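You operate a simulated robot arm through the tools that you are given. There is no shell and no other tool. Be economical: measure what you need, move in short steps, check, and stop when the job is done.

You are at the controls of a simulated robot arm. One attempt, no reset.

## Task
Measure screws three, four and five on ohms; tighten the one that reads high.
Fine: probe and driver go back in their holders, the meter ends off.

The check looks at the end state, three seconds after you hand in, the way a careful person would. Anything else that was tipped, shoved, dropped, spilled or broken makes it a failure.

## Robot
A 6-joint arm with a two-finger parallel gripper, fixed in place. Base frame: the origin is at the foot of the arm, x ahead of it, y to its left, z up. Readings come in m, degrees, newtons and seconds.
With the tool pointing down near the work surface it reaches from about 0.12 to 0.5 m from the base axis. Its first joint turns from -72.0 to 72.0 degrees. Payload 0.65 kg.
The tool frame sits at the grasp point between the pads (the TCP): z along the fingers, y along the line on which they close. The tips reach 0.025 m beyond it. Largest opening 0.076 m; finger width 0.018, thickness 0.01; the body of the gripper, 0.036 by 0.078 m, starts 0.045 m behind the TCP.
Orientation is that of the tool frame in the base frame, as a unit quaternion [w, x, y, z]. With the fingers straight down and closing along the base's y, the tool's x points along the base's -x, its y along +y and its z along -z.

## Interface
- The arm moves only by the tool play_rows. Its argument "motion" is a list of rows, each an object of numbers (a shift or turn left out is 0, a gripper value left out holds the last): "x", "y", "z": the shift along the tool's x, y, z in units of 40 mm (1.0 is 40 mm); "rx", "ry", "rz": the turn, a rotation vector about the tool's x, y, z in units of 4 degrees (1.0 is 4 degrees); "claw": the opening in per cent of the stroke, from 0 (shut) to 100 (fully open). In form: [{"x": .., "y": .., "z": .., "rx": .., "ry": .., "rz": .., "claw": ..}, ...]. A call has 1 to 20 rows; each row shifts and turns the commanded pose from where the row before left it, along the tool's axes as they then stand. A call with a number of a shift or a turn outside -1 to 1 is refused whole. A row lasts 0.2 s, in which the tool goes at most 0.05 m and 8.6 degrees; a call with a longer step from one row to the next is refused whole, and so is a gripper value outside its range. Where a pose cannot be reached the arm comes as near as it can. A force on the tool above 40 N (or 10 N above the force at the start of the call, whichever is more), or a blocked arm, ends the call early, and 0.2 s more pass. Each finger travels about 0.108 m/s and halts on what it meets, pressing with about 38 N; the grip force reading is that of the motor and also rises with nothing between the fingers. The clock runs only during rows and for 0.2 s after the last one: add rows that do not move to give the fingers time. It gives the time, the measured TCP pose, the force on the tool (base axes), the opening and the grip force at its end, in the units of the frame above (readings bear some noise).
- Cameras (640 x 400 px; columns grow to the right, rows downward): "scene" is fixed at [0.0542, 0.2636, 0.4144]; the picture's right is [-0.82, -0.57, 0.00], its down [-0.26, 0.38, -0.89] and it looks along [0.51, -0.73, -0.46] (base axes); focal length 214 px, centre (320, 200). "wrist" rides on the gripper at [0.058, 0.011, -0.081] in the tool frame; the picture's right is [-0.18, 0.98, 0.00], its down [-0.75, -0.14, -0.64] and it looks along [-0.63, -0.12, 0.77] (tool axes); focal length 243 px, centre (320, 200). There is no depth. A picture from a camera that has moved, and an enlarged one, comes with that camera's place and axes in the base frame and with its lens.
- camera(camera): a new picture of that camera. The clock stands still meanwhile.
- inspect(camera, box): a new picture of the part [left, top, right, bottom] of that camera's present view, enlarged. The clock stands still meanwhile.
- finish_job(): hands the job in; it is judged then, once.

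Work in short steps. Places have to be worked out from the pictures, the camera data and where the tool is seen: move nearer, look again, correct. Check each grasp and each placing, and mend what went wrong. You have 120 turns and 84 pictures in all, those below and enlarged ones among them. Open the gripper and draw the arm clear of the work before you hand the job in, unless the task says otherwise; then end with one line.

The tools are called after "Request:" as name(argument=value, ...) on one line, values as JSON. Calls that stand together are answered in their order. play_rows: Moves the arm, as the interface text tells. Its arguments: {"type":"object","properties":{"motion":{"type":"array","items":{"type":"object","properties":{"x":{"type":"number"},"y":{"type":"number"},"z":{"type":"number"},"rx":{"type":"number"},"ry":{"type":"number"},"rz":{"type":"number"},"claw":{"type":"number"}}}}},"required":["motion"]} The other tools are called the same way: camera (camera) takes a picture; inspect (camera, box) takes an enlarged picture of a part of a camera's view; finish_job () hands the job in.

At the start:

```text
time_s: 0.0
ee_pos: [0.3016, 0.0199, 0.3737]
tool_rot: [-0.001, 0.0, 1.0, 0.0]
ft_force: [0.1, 0.5, -0.8]
opening: 0.0758
gripper_force: 0.2
```

scene: 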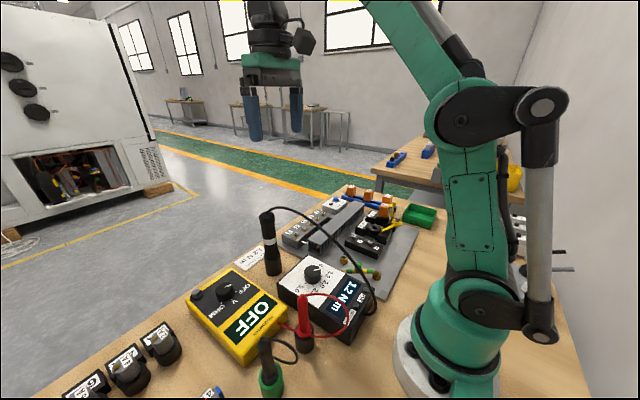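
wrist: 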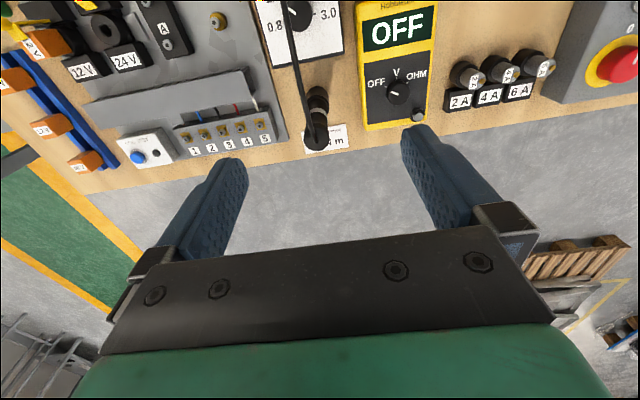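

I start by looking closer at the panel, meter and tools in both views.

Request:
inspect(camera="wrist", box=[60, 0, 320, 170])

Request:
inspect(camera="wrist", box=[250, 0, 640, 170])

Request:
inspect(camera="scene", box=[180, 180, 440, 400])

```text
2.35 times, centred on (190, 85) of wrist
camera zoom: at [0.2435, 0.0305, 0.4529], right [0.18, 0.98, 0.0], down [0.75, -0.14, 0.64], along [0.63, -0.12, -0.77], focal length 571 px, centre (626, 471)
```

zoom: 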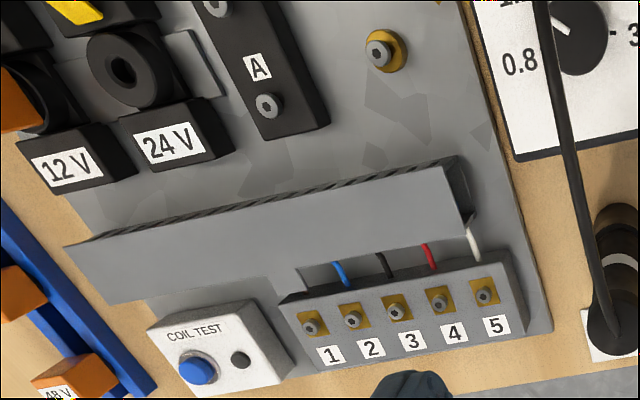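

```text
1.64 times, centred on (445, 85) of wrist
camera zoom: at [0.2435, 0.0305, 0.4529], right [0.18, 0.98, 0.0], down [0.75, -0.14, 0.64], along [0.63, -0.12, -0.77], focal length 398 px, centre (115, 389)
```

zoom: 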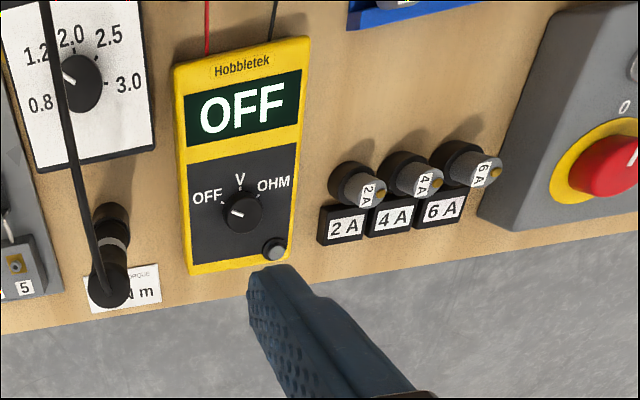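

```text
1.82 times, centred on (310, 290) of scene
camera zoom: at [0.0542, 0.2636, 0.4144], right [-0.82, -0.57, 0.0], down [-0.26, 0.38, -0.89], along [0.51, -0.73, -0.46], focal length 390 px, centre (338, 36)
```

zoom: 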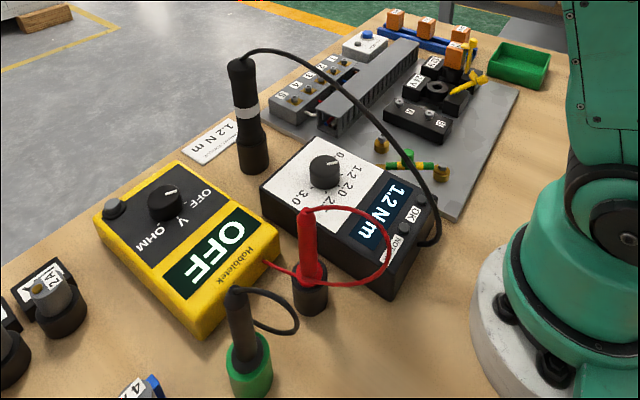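

I'll pull the wrist camera back and look down over the holder/meter area. At x≈0.2, z≈0.37 it should see the probes.

Request:
play_rows(motion=[{"x": 0.7}, {"x": 0.7}, {"x": 0.7}, {"x": 0.7}, {}])

Request:
camera(camera="wrist")

Request:
inspect(camera="scene", box=[220, 195, 340, 295])

Request:
inspect(camera="scene", box=[230, 280, 390, 400])

```text
time_s: 1.2
ee_pos: [0.1908, 0.0188, 0.3721]
tool_rot: [0.0, 0.0, 1.0, 0.0]
ft_force: [-0.5, -0.3, 0.0]
opening: 0.0759
gripper_force: 0.0
```

```text
78 pictures are left
camera wrist: at [0.1313, 0.0303, 0.4528], right [0.18, 0.98, 0.0], down [0.75, -0.14, 0.64], along [0.63, -0.12, -0.77], focal length 243 px, centre (320, 200)
```

wrist: 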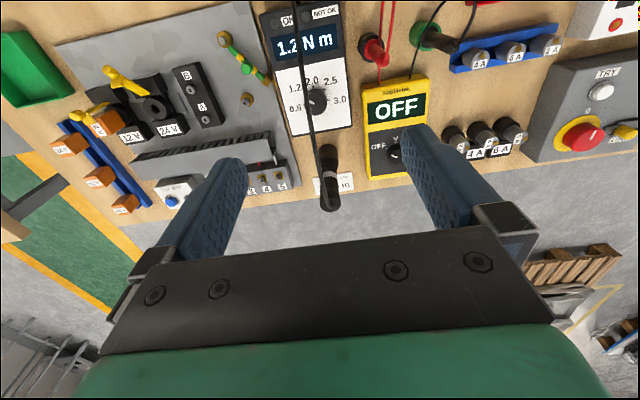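

```text
4.00 times, centred on (280, 245) of scene
camera zoom: at [0.0541, 0.2636, 0.4144], right [-0.82, -0.57, 0.0], down [-0.26, 0.38, -0.89], along [0.51, -0.73, -0.46], focal length 858 px, centre (480, 20)
```

zoom: 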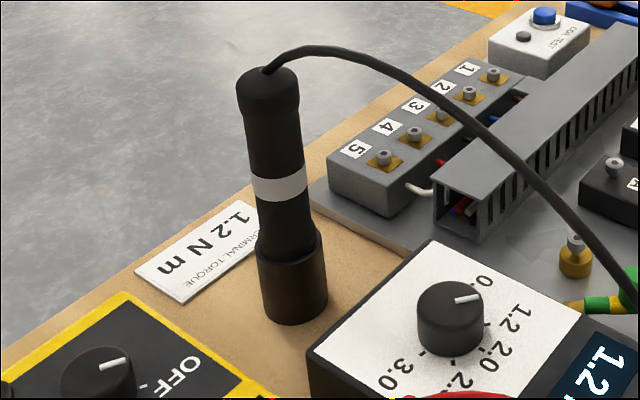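

```text
3.33 times, centred on (310, 340) of scene
camera zoom: at [0.0541, 0.2636, 0.4144], right [-0.82, -0.57, 0.0], down [-0.26, 0.38, -0.89], along [0.51, -0.73, -0.46], focal length 715 px, centre (353, -267)
```

zoom: 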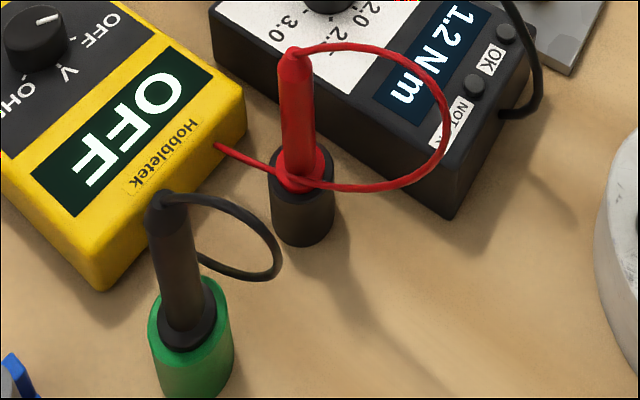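

The label demands 1.2 N·m and the torque unit already shows 1.2. I put the meter knob at about (0.375, 0.125), the red probe at (0.20, 0.10) and the driver at (0.38, 0.0). Next I move the camera closer to the meter.

Request:
play_rows(motion=[{"x": -0.55, "y": 0.3, "z": 0.6}, {"x": -0.55, "y": 0.3, "z": 0.6}, {"x": -0.55, "y": 0.3, "z": 0.6}, {"x": -0.55, "y": 0.3, "z": 0.6}, {"x": -0.55, "y": 0.3, "z": 0.6}, {}])

Request:
camera(camera="wrist")

```text
time_s: 2.6
ee_pos: [0.3019, 0.0796, 0.2519]
tool_rot: [-0.001, 0.0, 1.0, 0.0]
ft_force: [0.8, -0.7, -0.1]
opening: 0.0762
gripper_force: 0.0
```

```text
75 pictures are left
camera wrist: at [0.242, 0.0909, 0.3318], right [0.18, 0.98, 0.0], down [0.75, -0.14, 0.64], along [0.63, -0.12, -0.77], focal length 243 px, centre (320, 200)
```

wrist: 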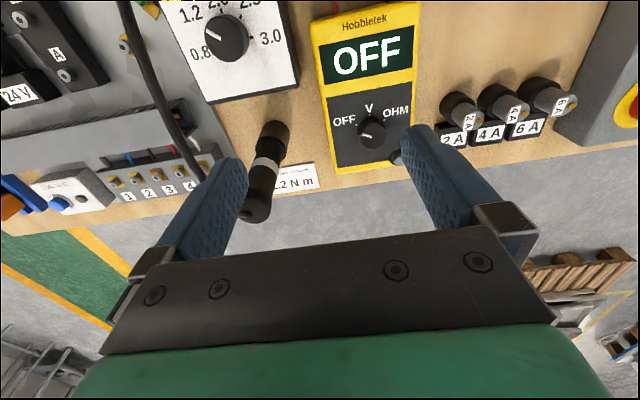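

Triangulating the knob gives (0.3755, 0.128, z≈0.055). I move above it and check alignment before going lower.

Request:
play_rows(motion=[{"x": -0.46, "y": 0.3, "z": 0.4, "claw": 70}, {"x": -0.46, "y": 0.3, "z": 0.4}, {"x": -0.46, "y": 0.3, "z": 0.4}, {"x": -0.46, "y": 0.31, "z": 0.4}, {"z": 0.8}, {"z": 0.6}, {}])

Request:
camera(camera="wrist")

Request:
inspect(camera="scene", box=[150, 200, 310, 360])

```text
time_s: 4.2
ee_pos: [0.3741, 0.1272, 0.1326]
tool_rot: [0.0, 0.0, 1.0, 0.0]
ft_force: [0.3, 0.8, 0.4]
opening: 0.0532
gripper_force: 0.1
```

```text
74 pictures are left
camera wrist: at [0.3149, 0.1391, 0.2124], right [0.18, 0.98, 0.0], down [0.75, -0.14, 0.64], along [0.63, -0.12, -0.77], focal length 243 px, centre (320, 200)
```

wrist: 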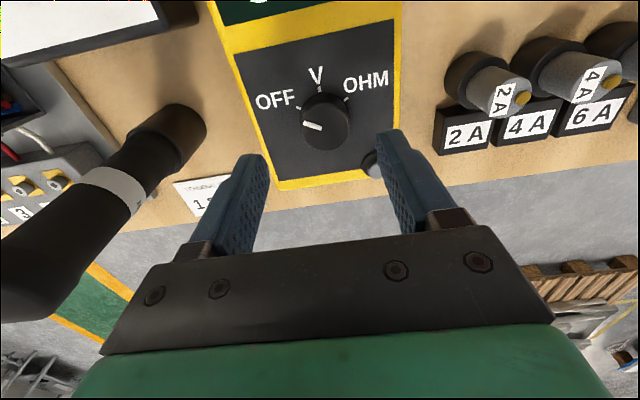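

```text
2.50 times, centred on (230, 280) of scene
camera zoom: at [0.0542, 0.2636, 0.4144], right [-0.82, -0.57, 0.0], down [-0.26, 0.38, -0.89], along [0.51, -0.73, -0.46], focal length 536 px, centre (545, 0)
```

zoom: 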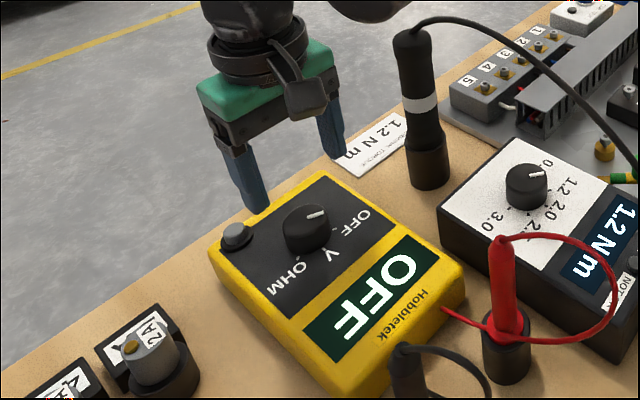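

Knob centre refined to (0.379, 0.130), diameter about 0.034. I centre on it, pre-rotate −28° and descend with tips near z≈0.049.

Request:
play_rows(motion=[{"x": -0.12, "y": 0.07, "claw": 82}, {"rz": -1}, {"rz": -1}, {"rz": -1}, {"rz": -1}, {"rz": -1}, {"rz": -1}, {"rz": -1}, {"z": 0.5}, {"z": 0.5}, {"z": 0.45}, {}])

Request:
camera(camera="wrist")

Request:
inspect(camera="scene", box=[150, 200, 310, 360])

```text
time_s: 6.8
ee_pos: [0.3795, 0.1303, 0.0762]
tool_rot: [-0.001, -0.242, 0.97, -0.001]
ft_force: [-0.4, -0.5, -0.1]
opening: 0.0624
gripper_force: 0.0
```

```text
72 pictures are left
camera wrist: at [0.322, 0.1128, 0.1551], right [-0.3, 0.95, 0.0], down [0.73, 0.23, 0.64], along [0.61, 0.19, -0.77], focal length 243 px, centre (320, 200)
```

wrist: 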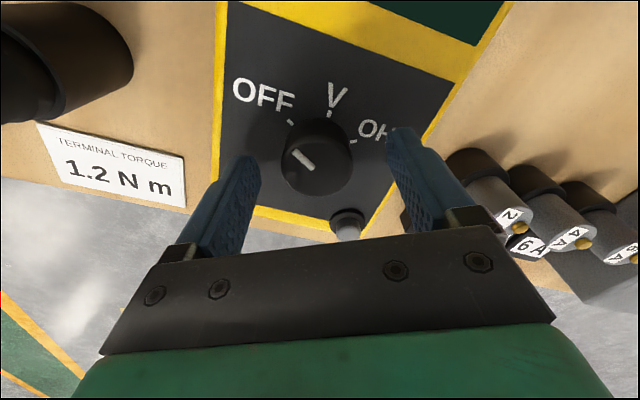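

```text
2.50 times, centred on (230, 280) of scene
camera zoom: at [0.0542, 0.2636, 0.4144], right [-0.82, -0.57, 0.0], down [-0.26, 0.38, -0.89], along [0.51, -0.73, -0.46], focal length 536 px, centre (545, 0)
```

zoom: 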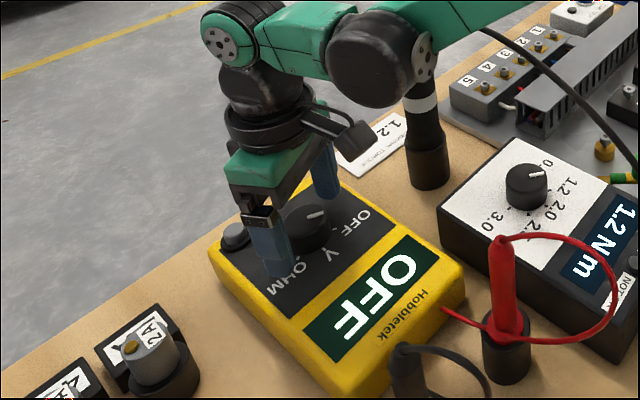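

Fingers straddle the knob centrally. I lower 5 mm more and close.

Request:
play_rows(motion=[{"z": 0.12}, {"claw": 20}, {}, {}, {}])

```text
time_s: 8.0
ee_pos: [0.3798, 0.1294, 0.0702]
tool_rot: [0.001, -0.242, 0.97, -0.003]
ft_force: [20.0, -24.0, -5.8]
opening: 0.0332
gripper_force: 45.6
```

Gripped the knob at 33 mm, but with a sideways load along −tool y. I relieve that with a small shift.

Request:
play_rows(motion=[{"y": -0.03}, {}])

```text
time_s: 8.6
ee_pos: [0.3797, 0.1289, 0.0704]
tool_rot: [0.001, -0.242, 0.97, -0.002]
ft_force: [17.7, -15.4, -3.1]
opening: 0.0328
gripper_force: 44.8
```

The load is falling, so I continue relieving.

Request:
play_rows(motion=[{"y": -0.06, "x": -0.03}, {}])

```text
time_s: 9.2
ee_pos: [0.3811, 0.1291, 0.0697]
tool_rot: [-0.002, -0.244, 0.97, 0.002]
ft_force: [-18.5, -0.1, 13.9]
opening: 0.0329
gripper_force: 45.7
```

Load is now small in y. I start the turn, 60° clockwise.

Request:
play_rows(motion=[{"x": 0.015, "rz": 1}, {"rz": 1}, {"rz": 1}, {"rz": 1}, {"rz": 1}, {"rz": 1}, {"rz": 1}, {"rz": 1}, {"rz": 1}, {"rz": 1}, {"rz": 1}, {"rz": 1}, {"rz": 1}, {"rz": 1}, {"rz": 1}, {}])

Request:
inspect(camera="scene", box=[150, 200, 310, 360])

Request:
camera(camera="wrist")

```text
time_s: 10.0
ee_pos: [0.3811, 0.1294, 0.07]
tool_rot: [-0.001, -0.146, 0.989, 0.002]
ft_force: [-3.4, -0.8, 4.2]
opening: 0.0328
gripper_force: 44.3
stopped in row 4: the force on the tool passed its limit (the readings are from after the stop); the commanded pose is now the measured one
```

```text
2.50 times, centred on (230, 280) of scene
camera zoom: at [0.0542, 0.2636, 0.4144], right [-0.82, -0.57, 0.0], down [-0.26, 0.38, -0.89], along [0.51, -0.73, -0.46], focal length 536 px, centre (545, 0)
```

zoom: 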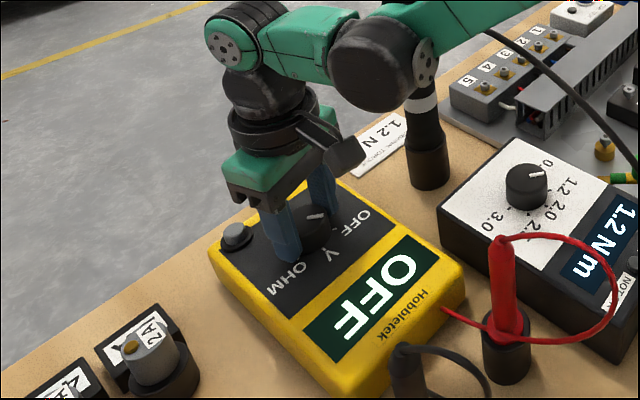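

```text
69 pictures are left
camera wrist: at [0.3207, 0.1225, 0.1505], right [-0.11, 0.99, 0.0], down [0.76, 0.08, 0.64], along [0.64, 0.07, -0.77], focal length 243 px, centre (320, 200)
```

wrist: 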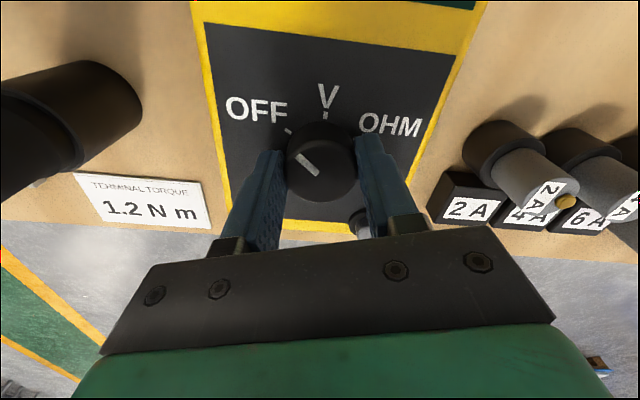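

The knob is following the tool (pointer moved ~11°) and the load has relaxed. I continue turning.

Request:
play_rows(motion=[{"rz": 0.7}, {"rz": 0.7}, {"rz": 0.7}, {"rz": 0.7}, {"rz": 0.7}, {"rz": 0.7}, {"rz": 0.7}, {"rz": 0.7}, {"rz": 0.7}, {"rz": 0.7}, {"rz": 0.7}, {"rz": 0.7}, {"rz": 0.7}, {"rz": 0.7}, {"rz": 0.7}, {}])

Request:
inspect(camera="scene", box=[150, 200, 310, 360])

```text
time_s: 13.5
ee_pos: [0.3806, 0.1312, 0.0691]
tool_rot: [-0.001, 0.217, 0.976, 0.004]
ft_force: [-0.4, 1.2, -2.8]
opening: 0.033
gripper_force: 44.5
stopped in row 16: the force on the tool passed its limit (the readings are from after the stop); the commanded pose is now the measured one
```

```text
2.50 times, centred on (230, 280) of scene
camera zoom: at [0.0542, 0.2636, 0.4144], right [-0.82, -0.57, 0.0], down [-0.26, 0.38, -0.89], along [0.51, -0.73, -0.46], focal length 536 px, centre (545, 0)
```

zoom: 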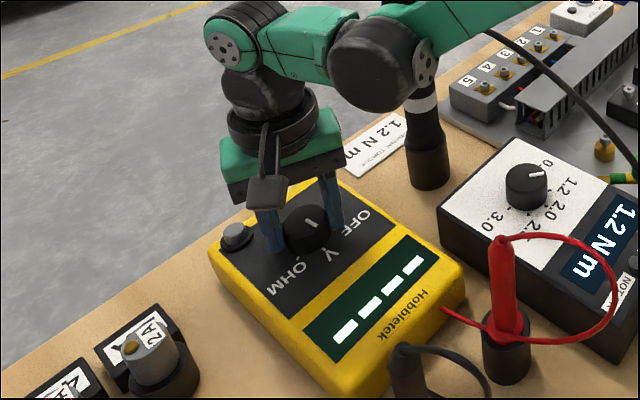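

Display now shows "----", so the knob is at V. I continue another ~50° towards OHM.

Request:
play_rows(motion=[{"rz": 0.7}, {"rz": 0.7}, {"rz": 0.7}, {"rz": 0.7}, {"rz": 0.7}, {"rz": 0.7}, {"rz": 0.7}, {"rz": 0.7}, {"rz": 0.7}, {"rz": 0.7}, {"rz": 0.7}, {"rz": 0.7}, {"rz": 0.7}, {"rz": 0.7}, {"rz": 0.7}, {"rz": 0.7}, {"rz": 0.7}, {}])

Request:
inspect(camera="scene", box=[150, 200, 310, 360])

```text
time_s: 17.3
ee_pos: [0.381, 0.1314, 0.0684]
tool_rot: [-0.001, 0.593, 0.805, 0.006]
ft_force: [25.3, 25.7, -5.1]
opening: 0.0328
gripper_force: 44.8
```

```text
2.50 times, centred on (230, 280) of scene
camera zoom: at [0.0542, 0.2636, 0.4144], right [-0.82, -0.57, 0.0], down [-0.26, 0.38, -0.89], along [0.51, -0.73, -0.46], focal length 536 px, centre (545, 0)
```

zoom: 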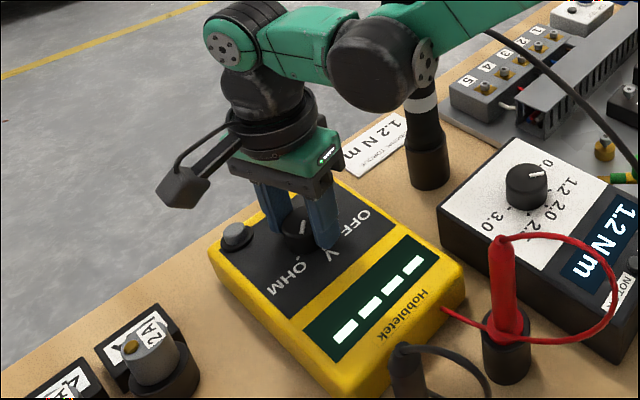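

I check the pointer with the wrist camera.

Request:
camera(camera="wrist")

```text
66 pictures are left
camera wrist: at [0.3732, 0.1894, 0.151], right [0.99, 0.12, 0.01], down [0.09, -0.77, 0.63], along [0.08, -0.63, -0.77], focal length 243 px, centre (320, 200)
```

wrist: 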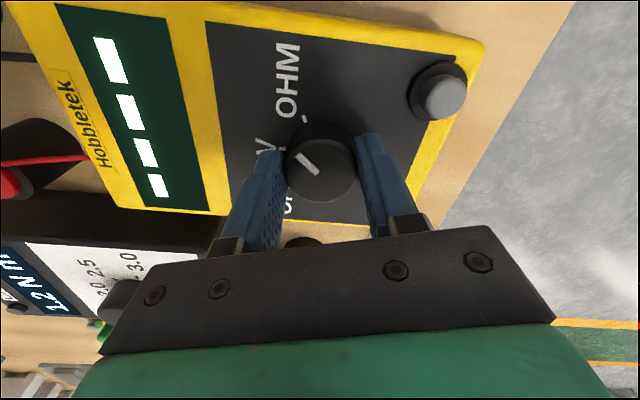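

Pointer still sits ~10–15° short of OHM. I first relieve the side load and turn a bit more.

Request:
play_rows(motion=[{"rz": 0.6}, {"rz": 0.6}, {"rz": 0.6}, {"rz": 0.6}, {"rz": 0.6}, {}])

Request:
inspect(camera="wrist", box=[200, 30, 440, 230])

Request:
inspect(camera="scene", box=[150, 200, 310, 360])

```text
time_s: 18.7
ee_pos: [0.3817, 0.1321, 0.0697]
tool_rot: [-0.001, 0.674, 0.739, 0.008]
ft_force: [30.4, 30.8, 10.8]
opening: 0.0329
gripper_force: 45.3
```

```text
2.00 times, centred on (320, 130) of wrist
camera zoom: at [0.3857, 0.1893, 0.1511], right [1.0, -0.09, 0.01], down [-0.08, -0.77, 0.63], along [-0.05, -0.63, -0.77], focal length 485 px, centre (320, 340)
```

zoom: 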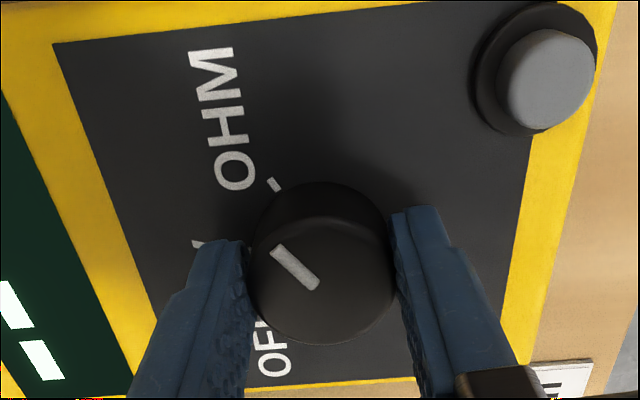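

```text
2.50 times, centred on (230, 280) of scene
camera zoom: at [0.0541, 0.2636, 0.4144], right [-0.82, -0.57, 0.0], down [-0.26, 0.38, -0.89], along [0.51, -0.73, -0.46], focal length 536 px, centre (545, 0)
```

zoom: 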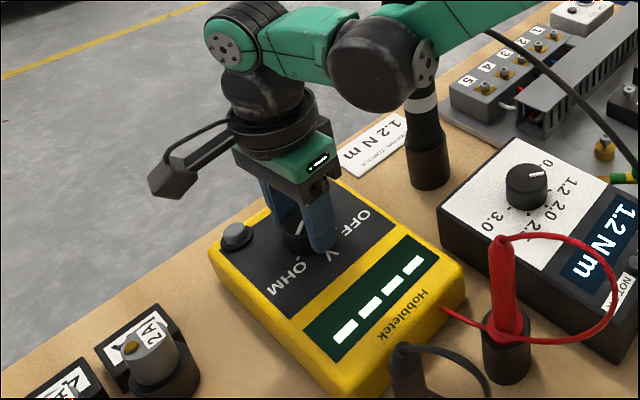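

About 10–12° remain. I turn on, easing the side load in the direction of the force.

Request:
play_rows(motion=[{"x": 0.03, "y": 0.03}, {"rz": 0.6}, {"rz": 0.6}, {"rz": 0.6}, {"rz": 0.6}, {"rz": 0.6}, {}])

Request:
inspect(camera="wrist", box=[200, 30, 440, 230])

```text
time_s: 20.3
ee_pos: [0.3815, 0.1327, 0.0706]
tool_rot: [-0.003, 0.747, 0.664, 0.004]
ft_force: [24.5, 4.2, 4.0]
opening: 0.0331
gripper_force: 44.5
```

```text
2.00 times, centred on (320, 130) of wrist
camera zoom: at [0.3988, 0.1877, 0.1505], right [0.95, -0.3, 0.0], down [-0.23, -0.74, 0.64], along [-0.19, -0.61, -0.77], focal length 485 px, centre (320, 340)
```

zoom: 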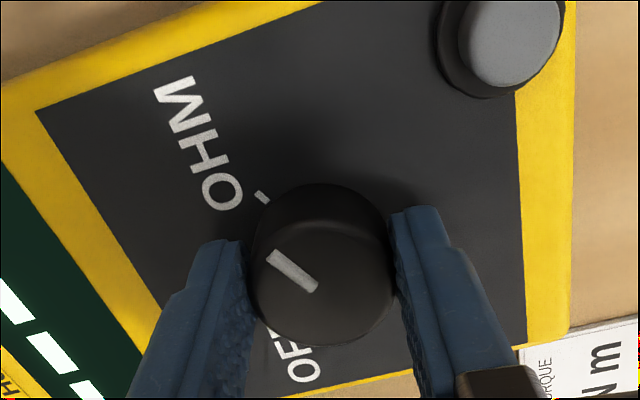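

Pointer now lines up with the OHM tick. I release and rise.

Request:
play_rows(motion=[{"claw": 62}, {}, {}, {"z": -0.5}, {"z": -0.8}, {"z": -0.8}, {}])

Request:
inspect(camera="scene", box=[150, 200, 310, 360])

Request:
camera(camera="wrist")

```text
time_s: 21.9
ee_pos: [0.3817, 0.1311, 0.1554]
tool_rot: [-0.004, 0.747, 0.665, 0.001]
ft_force: [-0.4, 0.1, -0.5]
opening: 0.047
gripper_force: 0.0
```

```text
2.50 times, centred on (230, 280) of scene
camera zoom: at [0.0542, 0.2636, 0.4144], right [-0.82, -0.57, 0.0], down [-0.26, 0.38, -0.89], along [0.51, -0.73, -0.46], focal length 536 px, centre (545, 0)
```

zoom: 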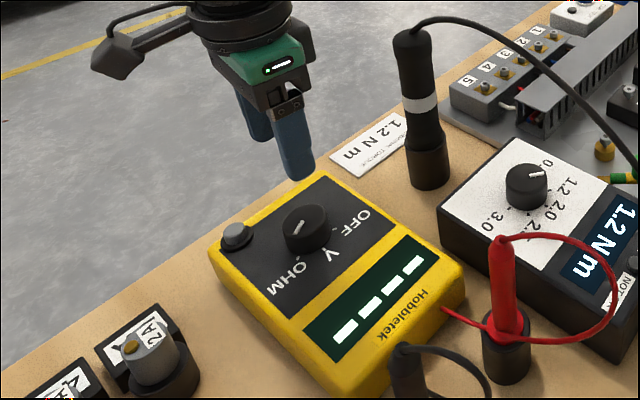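

```text
61 pictures are left
camera wrist: at [0.3988, 0.1869, 0.2358], right [0.95, -0.3, 0.0], down [-0.23, -0.74, 0.64], along [-0.19, -0.61, -0.77], focal length 243 px, centre (320, 200)
```

wrist: 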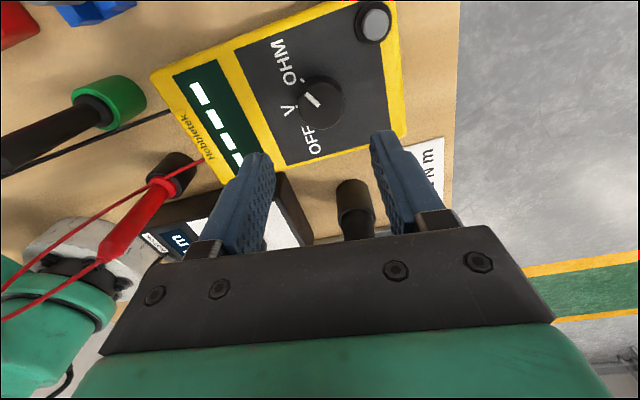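

I zoom to judge the pointer position precisely.

Request:
inspect(camera="wrist", box=[260, 20, 400, 170])

```text
2.67 times, centred on (330, 95) of wrist
camera zoom: at [0.3988, 0.1869, 0.2358], right [0.95, -0.3, 0.0], down [-0.23, -0.74, 0.64], along [-0.19, -0.61, -0.77], focal length 647 px, centre (293, 480)
```

zoom: 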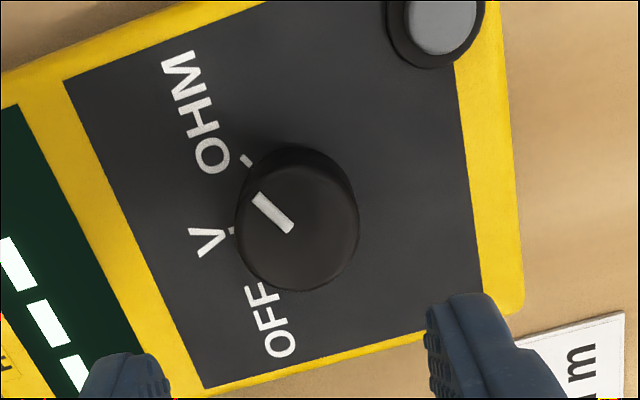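

OHM is selected. I rise and rotate the wrist back to neutral.

Request:
play_rows(motion=[{"z": -0.5, "rz": -1}, {"z": -0.5, "rz": -1}, {"z": -0.5, "rz": -1}, {"z": -0.5, "rz": -1}, {"z": -0.3, "rz": -1}, {"rz": -1}, {"rz": -1}, {"rz": -1}, {"rz": -1}, {"rz": -1}, {"rz": -1}, {"rz": -1}, {"rz": -1}, {"rz": -1}, {"rz": -1}, {"rz": -1}, {"rz": -1}, {"rz": -1}, {"rz": -1}, {"rz": -1}])

Request:
play_rows(motion=[{"rz": -1}, {"rz": -1}, {"rz": -1}, {"rz": -1}, {"rz": -0.2}, {"x": 0.9}, {"x": 0.9}, {"x": 0.9}, {"x": 0.9}, {"x": 0.4, "y": -0.6}, {}])

Request:
camera(camera="wrist")

```text
time_s: 26.1
ee_pos: [0.3821, 0.13, 0.247]
tool_rot: [-0.002, 0.144, 0.99, 0.004]
ft_force: [0.7, -0.6, -0.2]
opening: 0.0471
gripper_force: 0.1
```

```text
time_s: 28.5
ee_pos: [0.2216, 0.106, 0.2452]
tool_rot: [0.0, 0.0, 1.0, 0.004]
ft_force: [0.4, 0.7, -0.1]
opening: 0.0471
gripper_force: 0.0
```

```text
59 pictures are left
camera wrist: at [0.1626, 0.1167, 0.3264], right [0.18, 0.98, 0.01], down [0.75, -0.14, 0.64], along [0.63, -0.11, -0.77], focal length 243 px, centre (320, 200)
```

wrist: 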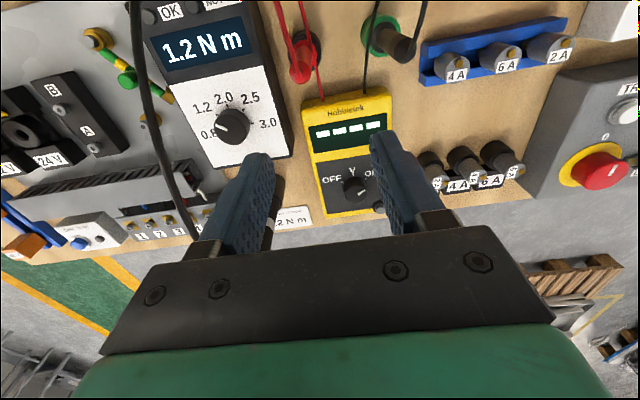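

The red probe is at about (0.202, 0.101). I position above it with tips just over its top and check.

Request:
play_rows(motion=[{"x": 0.49, "y": -0.12, "claw": 65}, {"z": 0.8}, {"z": 0.7}, {}])

Request:
camera(camera="scene")

Request:
camera(camera="wrist")

```text
time_s: 29.5
ee_pos: [0.2018, 0.1009, 0.1858]
tool_rot: [-0.002, -0.001, 1.0, 0.005]
ft_force: [-0.6, 0.6, -0.1]
opening: 0.0494
gripper_force: 0.2
```

```text
58 pictures are left
```

scene: 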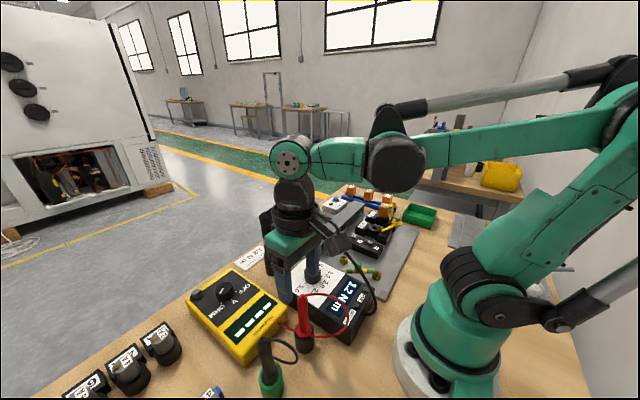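

```text
57 pictures are left
camera wrist: at [0.1426, 0.1116, 0.2659], right [0.18, 0.98, 0.01], down [0.75, -0.14, 0.64], along [0.63, -0.11, -0.77], focal length 243 px, centre (320, 200)
```

wrist: 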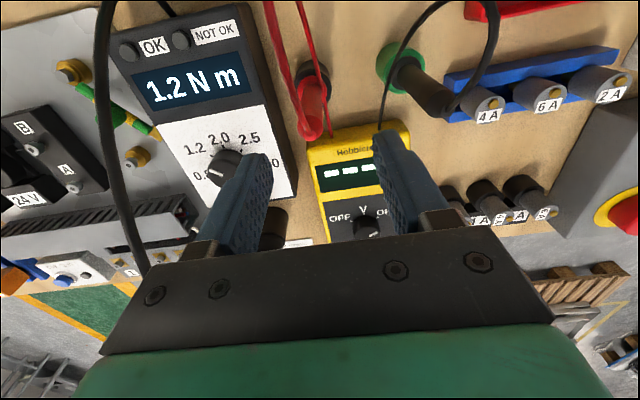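

Probe axis is at about (0.200, 0.096). I shift slightly and descend to z≈0.105, then close.

Request:
play_rows(motion=[{"y": -0.1, "x": 0.03}, {"z": 0.5}, {"z": 0.5}, {"z": 0.5}, {"z": 0.5}, {}])

Request:
inspect(camera="scene", box=[230, 240, 390, 370])

Request:
camera(camera="wrist")

```text
time_s: 30.9
ee_pos: [0.2003, 0.0989, 0.1073]
tool_rot: [0.0, -0.001, 1.0, 0.005]
ft_force: [0.5, -0.3, -0.6]
opening: 0.0492
gripper_force: 0.0
```

```text
3.08 times, centred on (310, 305) of scene
camera zoom: at [0.0542, 0.2636, 0.4144], right [-0.82, -0.57, 0.0], down [-0.26, 0.38, -0.89], along [0.51, -0.73, -0.46], focal length 660 px, centre (351, -123)
```

zoom: 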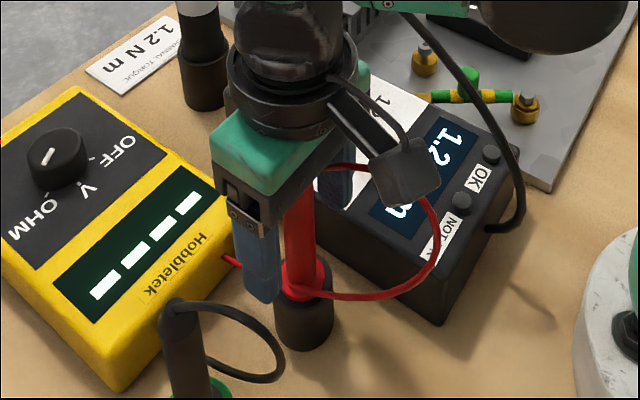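

```text
55 pictures are left
camera wrist: at [0.1412, 0.1091, 0.1866], right [0.18, 0.98, 0.01], down [0.75, -0.14, 0.64], along [0.63, -0.11, -0.77], focal length 243 px, centre (320, 200)
```

wrist: 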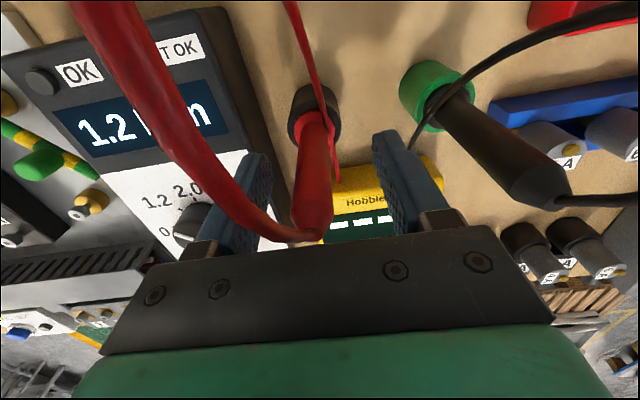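

The probe is between the fingers, perhaps 3 mm nearer the base. I adjust and close.

Request:
play_rows(motion=[{"x": 0.08}, {"claw": 10}, {}, {}, {}])

Request:
camera(camera="wrist")

```text
time_s: 32.1
ee_pos: [0.1967, 0.0986, 0.1062]
tool_rot: [-0.001, -0.001, 1.0, 0.004]
ft_force: [0.3, -5.8, 0.3]
opening: 0.0153
gripper_force: 34.2
```

```text
54 pictures are left
camera wrist: at [0.1381, 0.1087, 0.187], right [0.18, 0.98, 0.01], down [0.75, -0.14, 0.64], along [0.63, -0.11, -0.77], focal length 243 px, centre (320, 200)
```

wrist: 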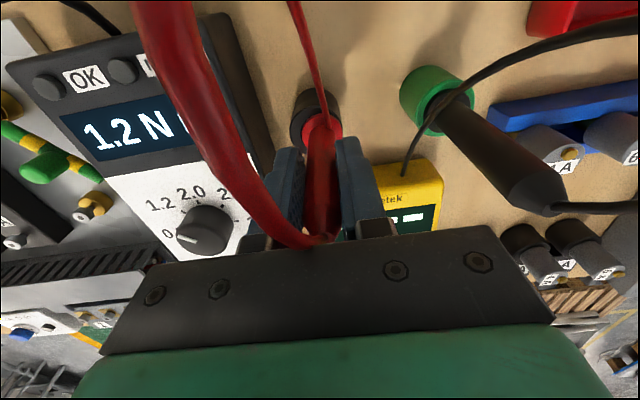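

Gripped (15 mm). Holder pose to return to: (0.1967, 0.0986, 0.106). I lift straight up.

Request:
play_rows(motion=[{"z": -0.4}, {"z": -0.5}, {"z": -0.6}, {"z": -0.8}, {"z": -0.8}, {}])

Request:
camera(camera="scene")

Request:
camera(camera="wrist")

```text
time_s: 33.5
ee_pos: [0.1964, 0.0966, 0.231]
tool_rot: [-0.001, -0.001, 1.0, 0.004]
ft_force: [-0.2, 0.4, -0.4]
opening: 0.0155
gripper_force: 34.7
```

```text
53 pictures are left
```

scene: 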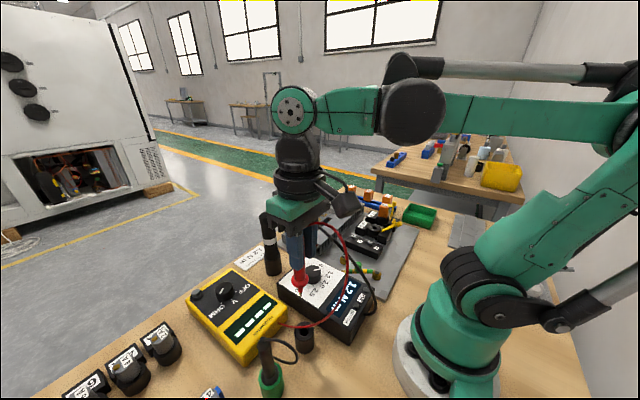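

```text
52 pictures are left
camera wrist: at [0.1384, 0.1072, 0.3111], right [0.18, 0.98, 0.01], down [0.75, -0.14, 0.64], along [0.63, -0.11, -0.77], focal length 243 px, centre (320, 200)
```

wrist: 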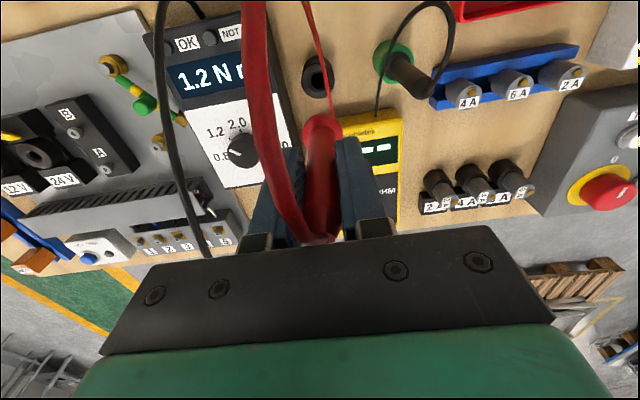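

I zoom to find how far the tip sticks out.

Request:
inspect(camera="scene", box=[250, 200, 370, 360])

```text
2.50 times, centred on (310, 280) of scene
camera zoom: at [0.0542, 0.2636, 0.4144], right [-0.82, -0.57, 0.0], down [-0.26, 0.38, -0.89], along [0.51, -0.73, -0.46], focal length 536 px, centre (345, 0)
```

zoom: 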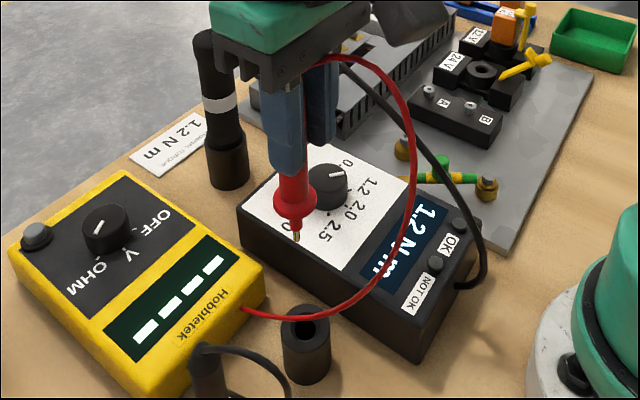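

Tip is ~88 mm below the TCP. I lift, go over to the terminal strip at a safe height, and look.

Request:
play_rows(motion=[{"z": -0.8}, {"z": -0.9}, {"y": -0.8}, {"y": -0.8}, {"y": -0.8}, {"y": -0.8}, {"y": -0.8}, {"y": -0.8}, {"y": -0.8}, {"y": -0.4}, {"x": -0.8}, {"x": -0.8}, {"x": -0.8}, {"x": -0.8}, {"z": 0.7}, {"z": 0.7}, {}])

Request:
camera(camera="wrist")

Request:
inspect(camera="scene", box=[250, 140, 400, 300])

```text
time_s: 37.1
ee_pos: [0.3253, -0.1435, 0.2411]
tool_rot: [-0.001, 0.0, 1.0, 0.004]
ft_force: [0.4, -0.5, -0.2]
opening: 0.0154
gripper_force: 34.7
```

```text
50 pictures are left
camera wrist: at [0.2668, -0.133, 0.3202], right [0.18, 0.98, 0.01], down [0.75, -0.14, 0.64], along [0.63, -0.11, -0.77], focal length 243 px, centre (320, 200)
```

wrist: 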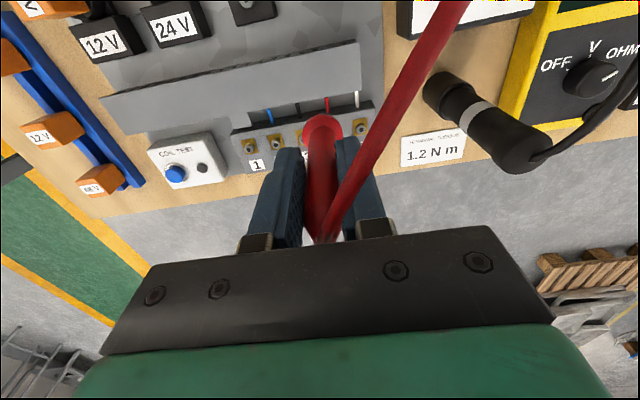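

```text
2.50 times, centred on (325, 220) of scene
camera zoom: at [0.0542, 0.2636, 0.4144], right [-0.82, -0.57, 0.0], down [-0.26, 0.38, -0.89], along [0.51, -0.73, -0.46], focal length 536 px, centre (308, 150)
```

zoom: 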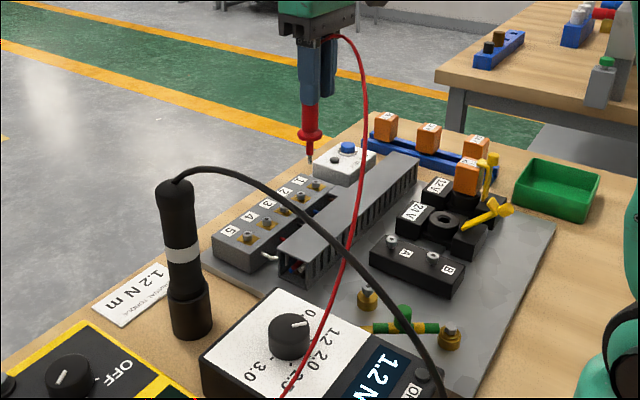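

I zoom in on the screws for precise triangulation.

Request:
inspect(camera="scene", box=[270, 185, 350, 245])

Request:
inspect(camera="wrist", box=[230, 80, 390, 180])

```text
6.67 times, centred on (310, 215) of scene
camera zoom: at [0.0542, 0.2636, 0.4144], right [-0.82, -0.57, 0.0], down [-0.26, 0.38, -0.89], along [0.51, -0.73, -0.46], focal length 1430 px, centre (387, 100)
```

zoom: 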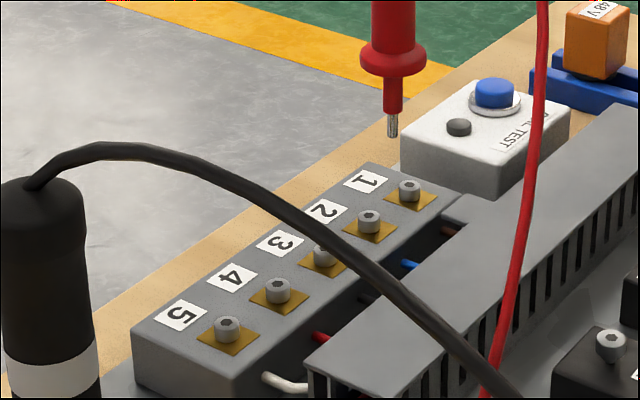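

```text
4.00 times, centred on (310, 130) of wrist
camera zoom: at [0.2668, -0.133, 0.3202], right [0.18, 0.98, 0.01], down [0.75, -0.14, 0.64], along [0.63, -0.11, -0.77], focal length 970 px, centre (360, 480)
```

zoom: 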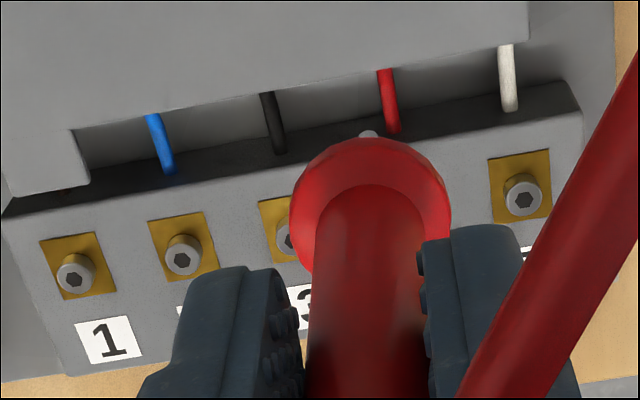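

Triangulated: screw 3 ≈ (0.3915, −0.174), 4 ≈ (0.391, −0.1395), 5 ≈ (0.391, −0.105), tops z≈0.0525; tip now ≈ (0.330, −0.140, 0.147). I move the tip to ~15 mm above screw 4 and re-check.

Request:
play_rows(motion=[{"x": -0.5}, {"x": -0.5}, {"x": -0.52}, {"z": 0.7}, {"z": 0.7}, {"z": 0.55}, {}])

Request:
inspect(camera="scene", box=[270, 185, 350, 245])

Request:
inspect(camera="wrist", box=[230, 60, 390, 160])

```text
time_s: 38.7
ee_pos: [0.3861, -0.1409, 0.1604]
tool_rot: [-0.001, -0.001, 1.0, 0.004]
ft_force: [-0.4, 0.5, 0.0]
opening: 0.0155
gripper_force: 34.8
```

```text
6.67 times, centred on (310, 215) of scene
camera zoom: at [0.0542, 0.2636, 0.4144], right [-0.82, -0.57, 0.0], down [-0.26, 0.38, -0.89], along [0.51, -0.73, -0.46], focal length 1430 px, centre (387, 100)
```

zoom: 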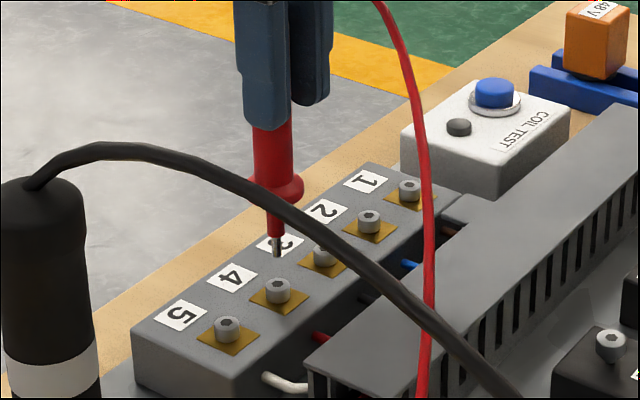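

```text
4.00 times, centred on (310, 110) of wrist
camera zoom: at [0.3276, -0.1312, 0.2414], right [0.18, 0.98, 0.01], down [0.75, -0.14, 0.64], along [0.63, -0.11, -0.77], focal length 970 px, centre (360, 560)
```

zoom: 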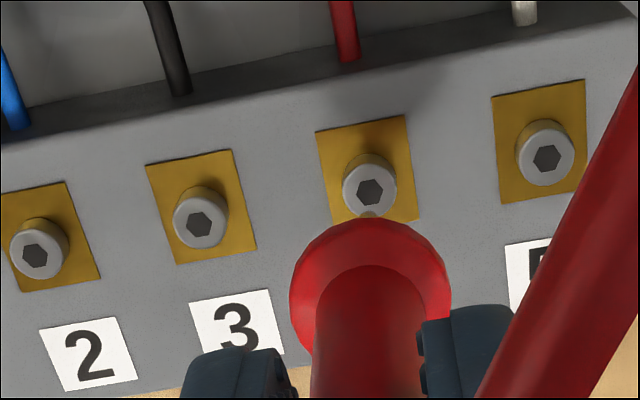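

Tip is right above screw 4 in both views (~14–15 mm). I descend 13 mm then check force and meter.

Request:
play_rows(motion=[{"z": 0.2}, {"z": 0.125}, {}])

Request:
play_rows(motion=[{"z": 0.025}, {}])

Request:
inspect(camera="scene", box=[180, 185, 340, 355])

```text
time_s: 39.5
ee_pos: [0.3871, -0.1418, 0.1493]
tool_rot: [-0.001, -0.001, 1.0, 0.004]
ft_force: [-0.3, 0.4, -0.4]
opening: 0.0155
gripper_force: 34.7
```

```text
time_s: 40.1
ee_pos: [0.3857, -0.1408, 0.148]
tool_rot: [-0.001, 0.0, 1.0, 0.004]
ft_force: [-0.7, -1.1, -0.1]
opening: 0.0153
gripper_force: 35.3
```

```text
2.35 times, centred on (260, 270) of scene
camera zoom: at [0.0542, 0.2636, 0.4144], right [-0.82, -0.57, 0.0], down [-0.26, 0.38, -0.89], along [0.51, -0.73, -0.46], focal length 505 px, centre (461, 35)
```

zoom: 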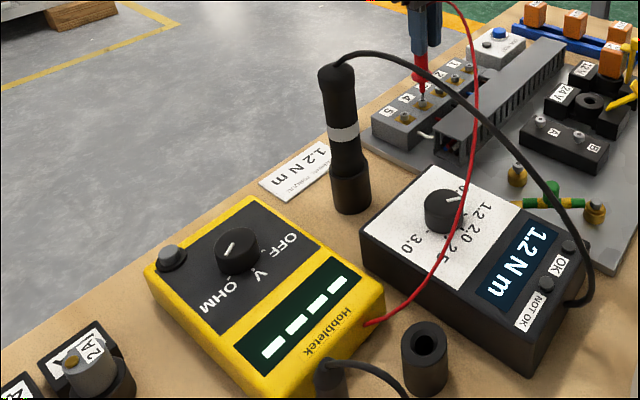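

No contact force and no reading yet. I step down 1 mm at a time.

Request:
play_rows(motion=[{"z": 0.03}, {}])

Request:
play_rows(motion=[{"z": 0.03}, {}])

```text
time_s: 40.7
ee_pos: [0.3864, -0.1419, 0.1467]
tool_rot: [-0.001, -0.002, 1.0, 0.004]
ft_force: [-0.2, 0.9, -1.2]
opening: 0.0157
gripper_force: 34.8
```

```text
time_s: 41.3
ee_pos: [0.3866, -0.1416, 0.1456]
tool_rot: [-0.001, -0.001, 1.0, 0.004]
ft_force: [-0.1, 0.9, 25.5]
opening: 0.0154
gripper_force: 35.1
```

Contact, with 25 N of upward force. I read the meter.

Request:
inspect(camera="scene", box=[180, 185, 340, 355])

Request:
inspect(camera="scene", box=[270, 185, 350, 245])

```text
2.35 times, centred on (260, 270) of scene
camera zoom: at [0.0541, 0.2636, 0.4144], right [-0.82, -0.57, 0.0], down [-0.26, 0.38, -0.89], along [0.51, -0.73, -0.46], focal length 505 px, centre (461, 35)
```

zoom: 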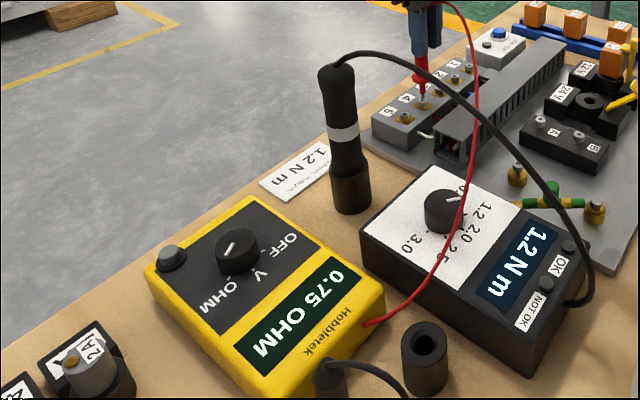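

```text
6.67 times, centred on (310, 215) of scene
camera zoom: at [0.0541, 0.2636, 0.4144], right [-0.82, -0.57, 0.0], down [-0.26, 0.38, -0.89], along [0.51, -0.73, -0.46], focal length 1430 px, centre (387, 100)
```

zoom: 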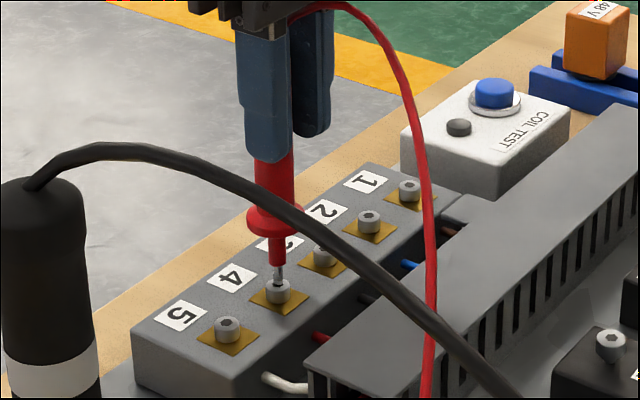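

Screw 4 reads 0.75 Ω. Next I lift and shift +34.5 mm in y to screw 5.

Request:
play_rows(motion=[{"z": -0.4}, {"y": 0.43}, {"y": 0.43}, {"z": 0.33}, {}])

Request:
inspect(camera="scene", box=[270, 185, 350, 245])

```text
time_s: 42.5
ee_pos: [0.3875, -0.1068, 0.1482]
tool_rot: [0.0, 0.0, 1.0, 0.005]
ft_force: [-0.1, -0.3, -0.7]
opening: 0.0154
gripper_force: 34.4
```

```text
6.67 times, centred on (310, 215) of scene
camera zoom: at [0.0542, 0.2636, 0.4144], right [-0.82, -0.57, 0.0], down [-0.26, 0.38, -0.89], along [0.51, -0.73, -0.46], focal length 1430 px, centre (387, 100)
```

zoom: 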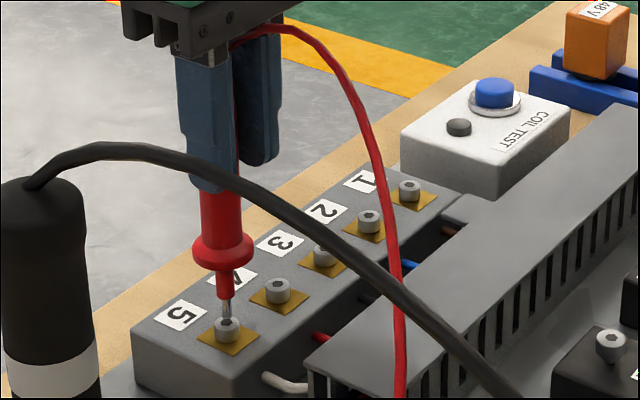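

Aligned over screw 5, so I descend the last millimetres.

Request:
play_rows(motion=[{"z": 0.04}, {"z": 0.02}, {}])

Request:
inspect(camera="scene", box=[180, 185, 340, 355])

```text
time_s: 43.3
ee_pos: [0.3869, -0.1071, 0.1466]
tool_rot: [-0.001, -0.001, 1.0, 0.004]
ft_force: [0.4, 1.0, 9.0]
opening: 0.0155
gripper_force: 34.6
```

```text
2.35 times, centred on (260, 270) of scene
camera zoom: at [0.0541, 0.2636, 0.4144], right [-0.82, -0.57, 0.0], down [-0.26, 0.38, -0.89], along [0.51, -0.73, -0.46], focal length 505 px, centre (461, 35)
```

zoom: 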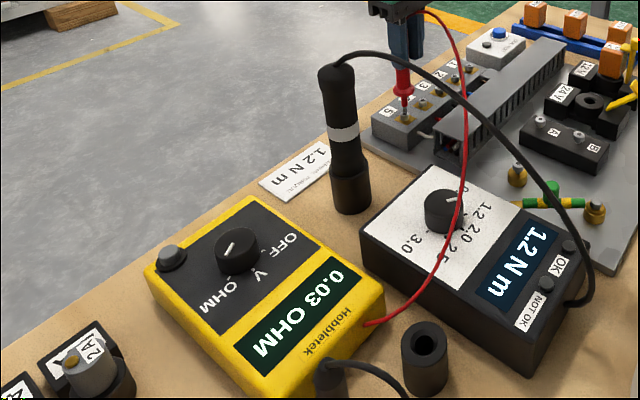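

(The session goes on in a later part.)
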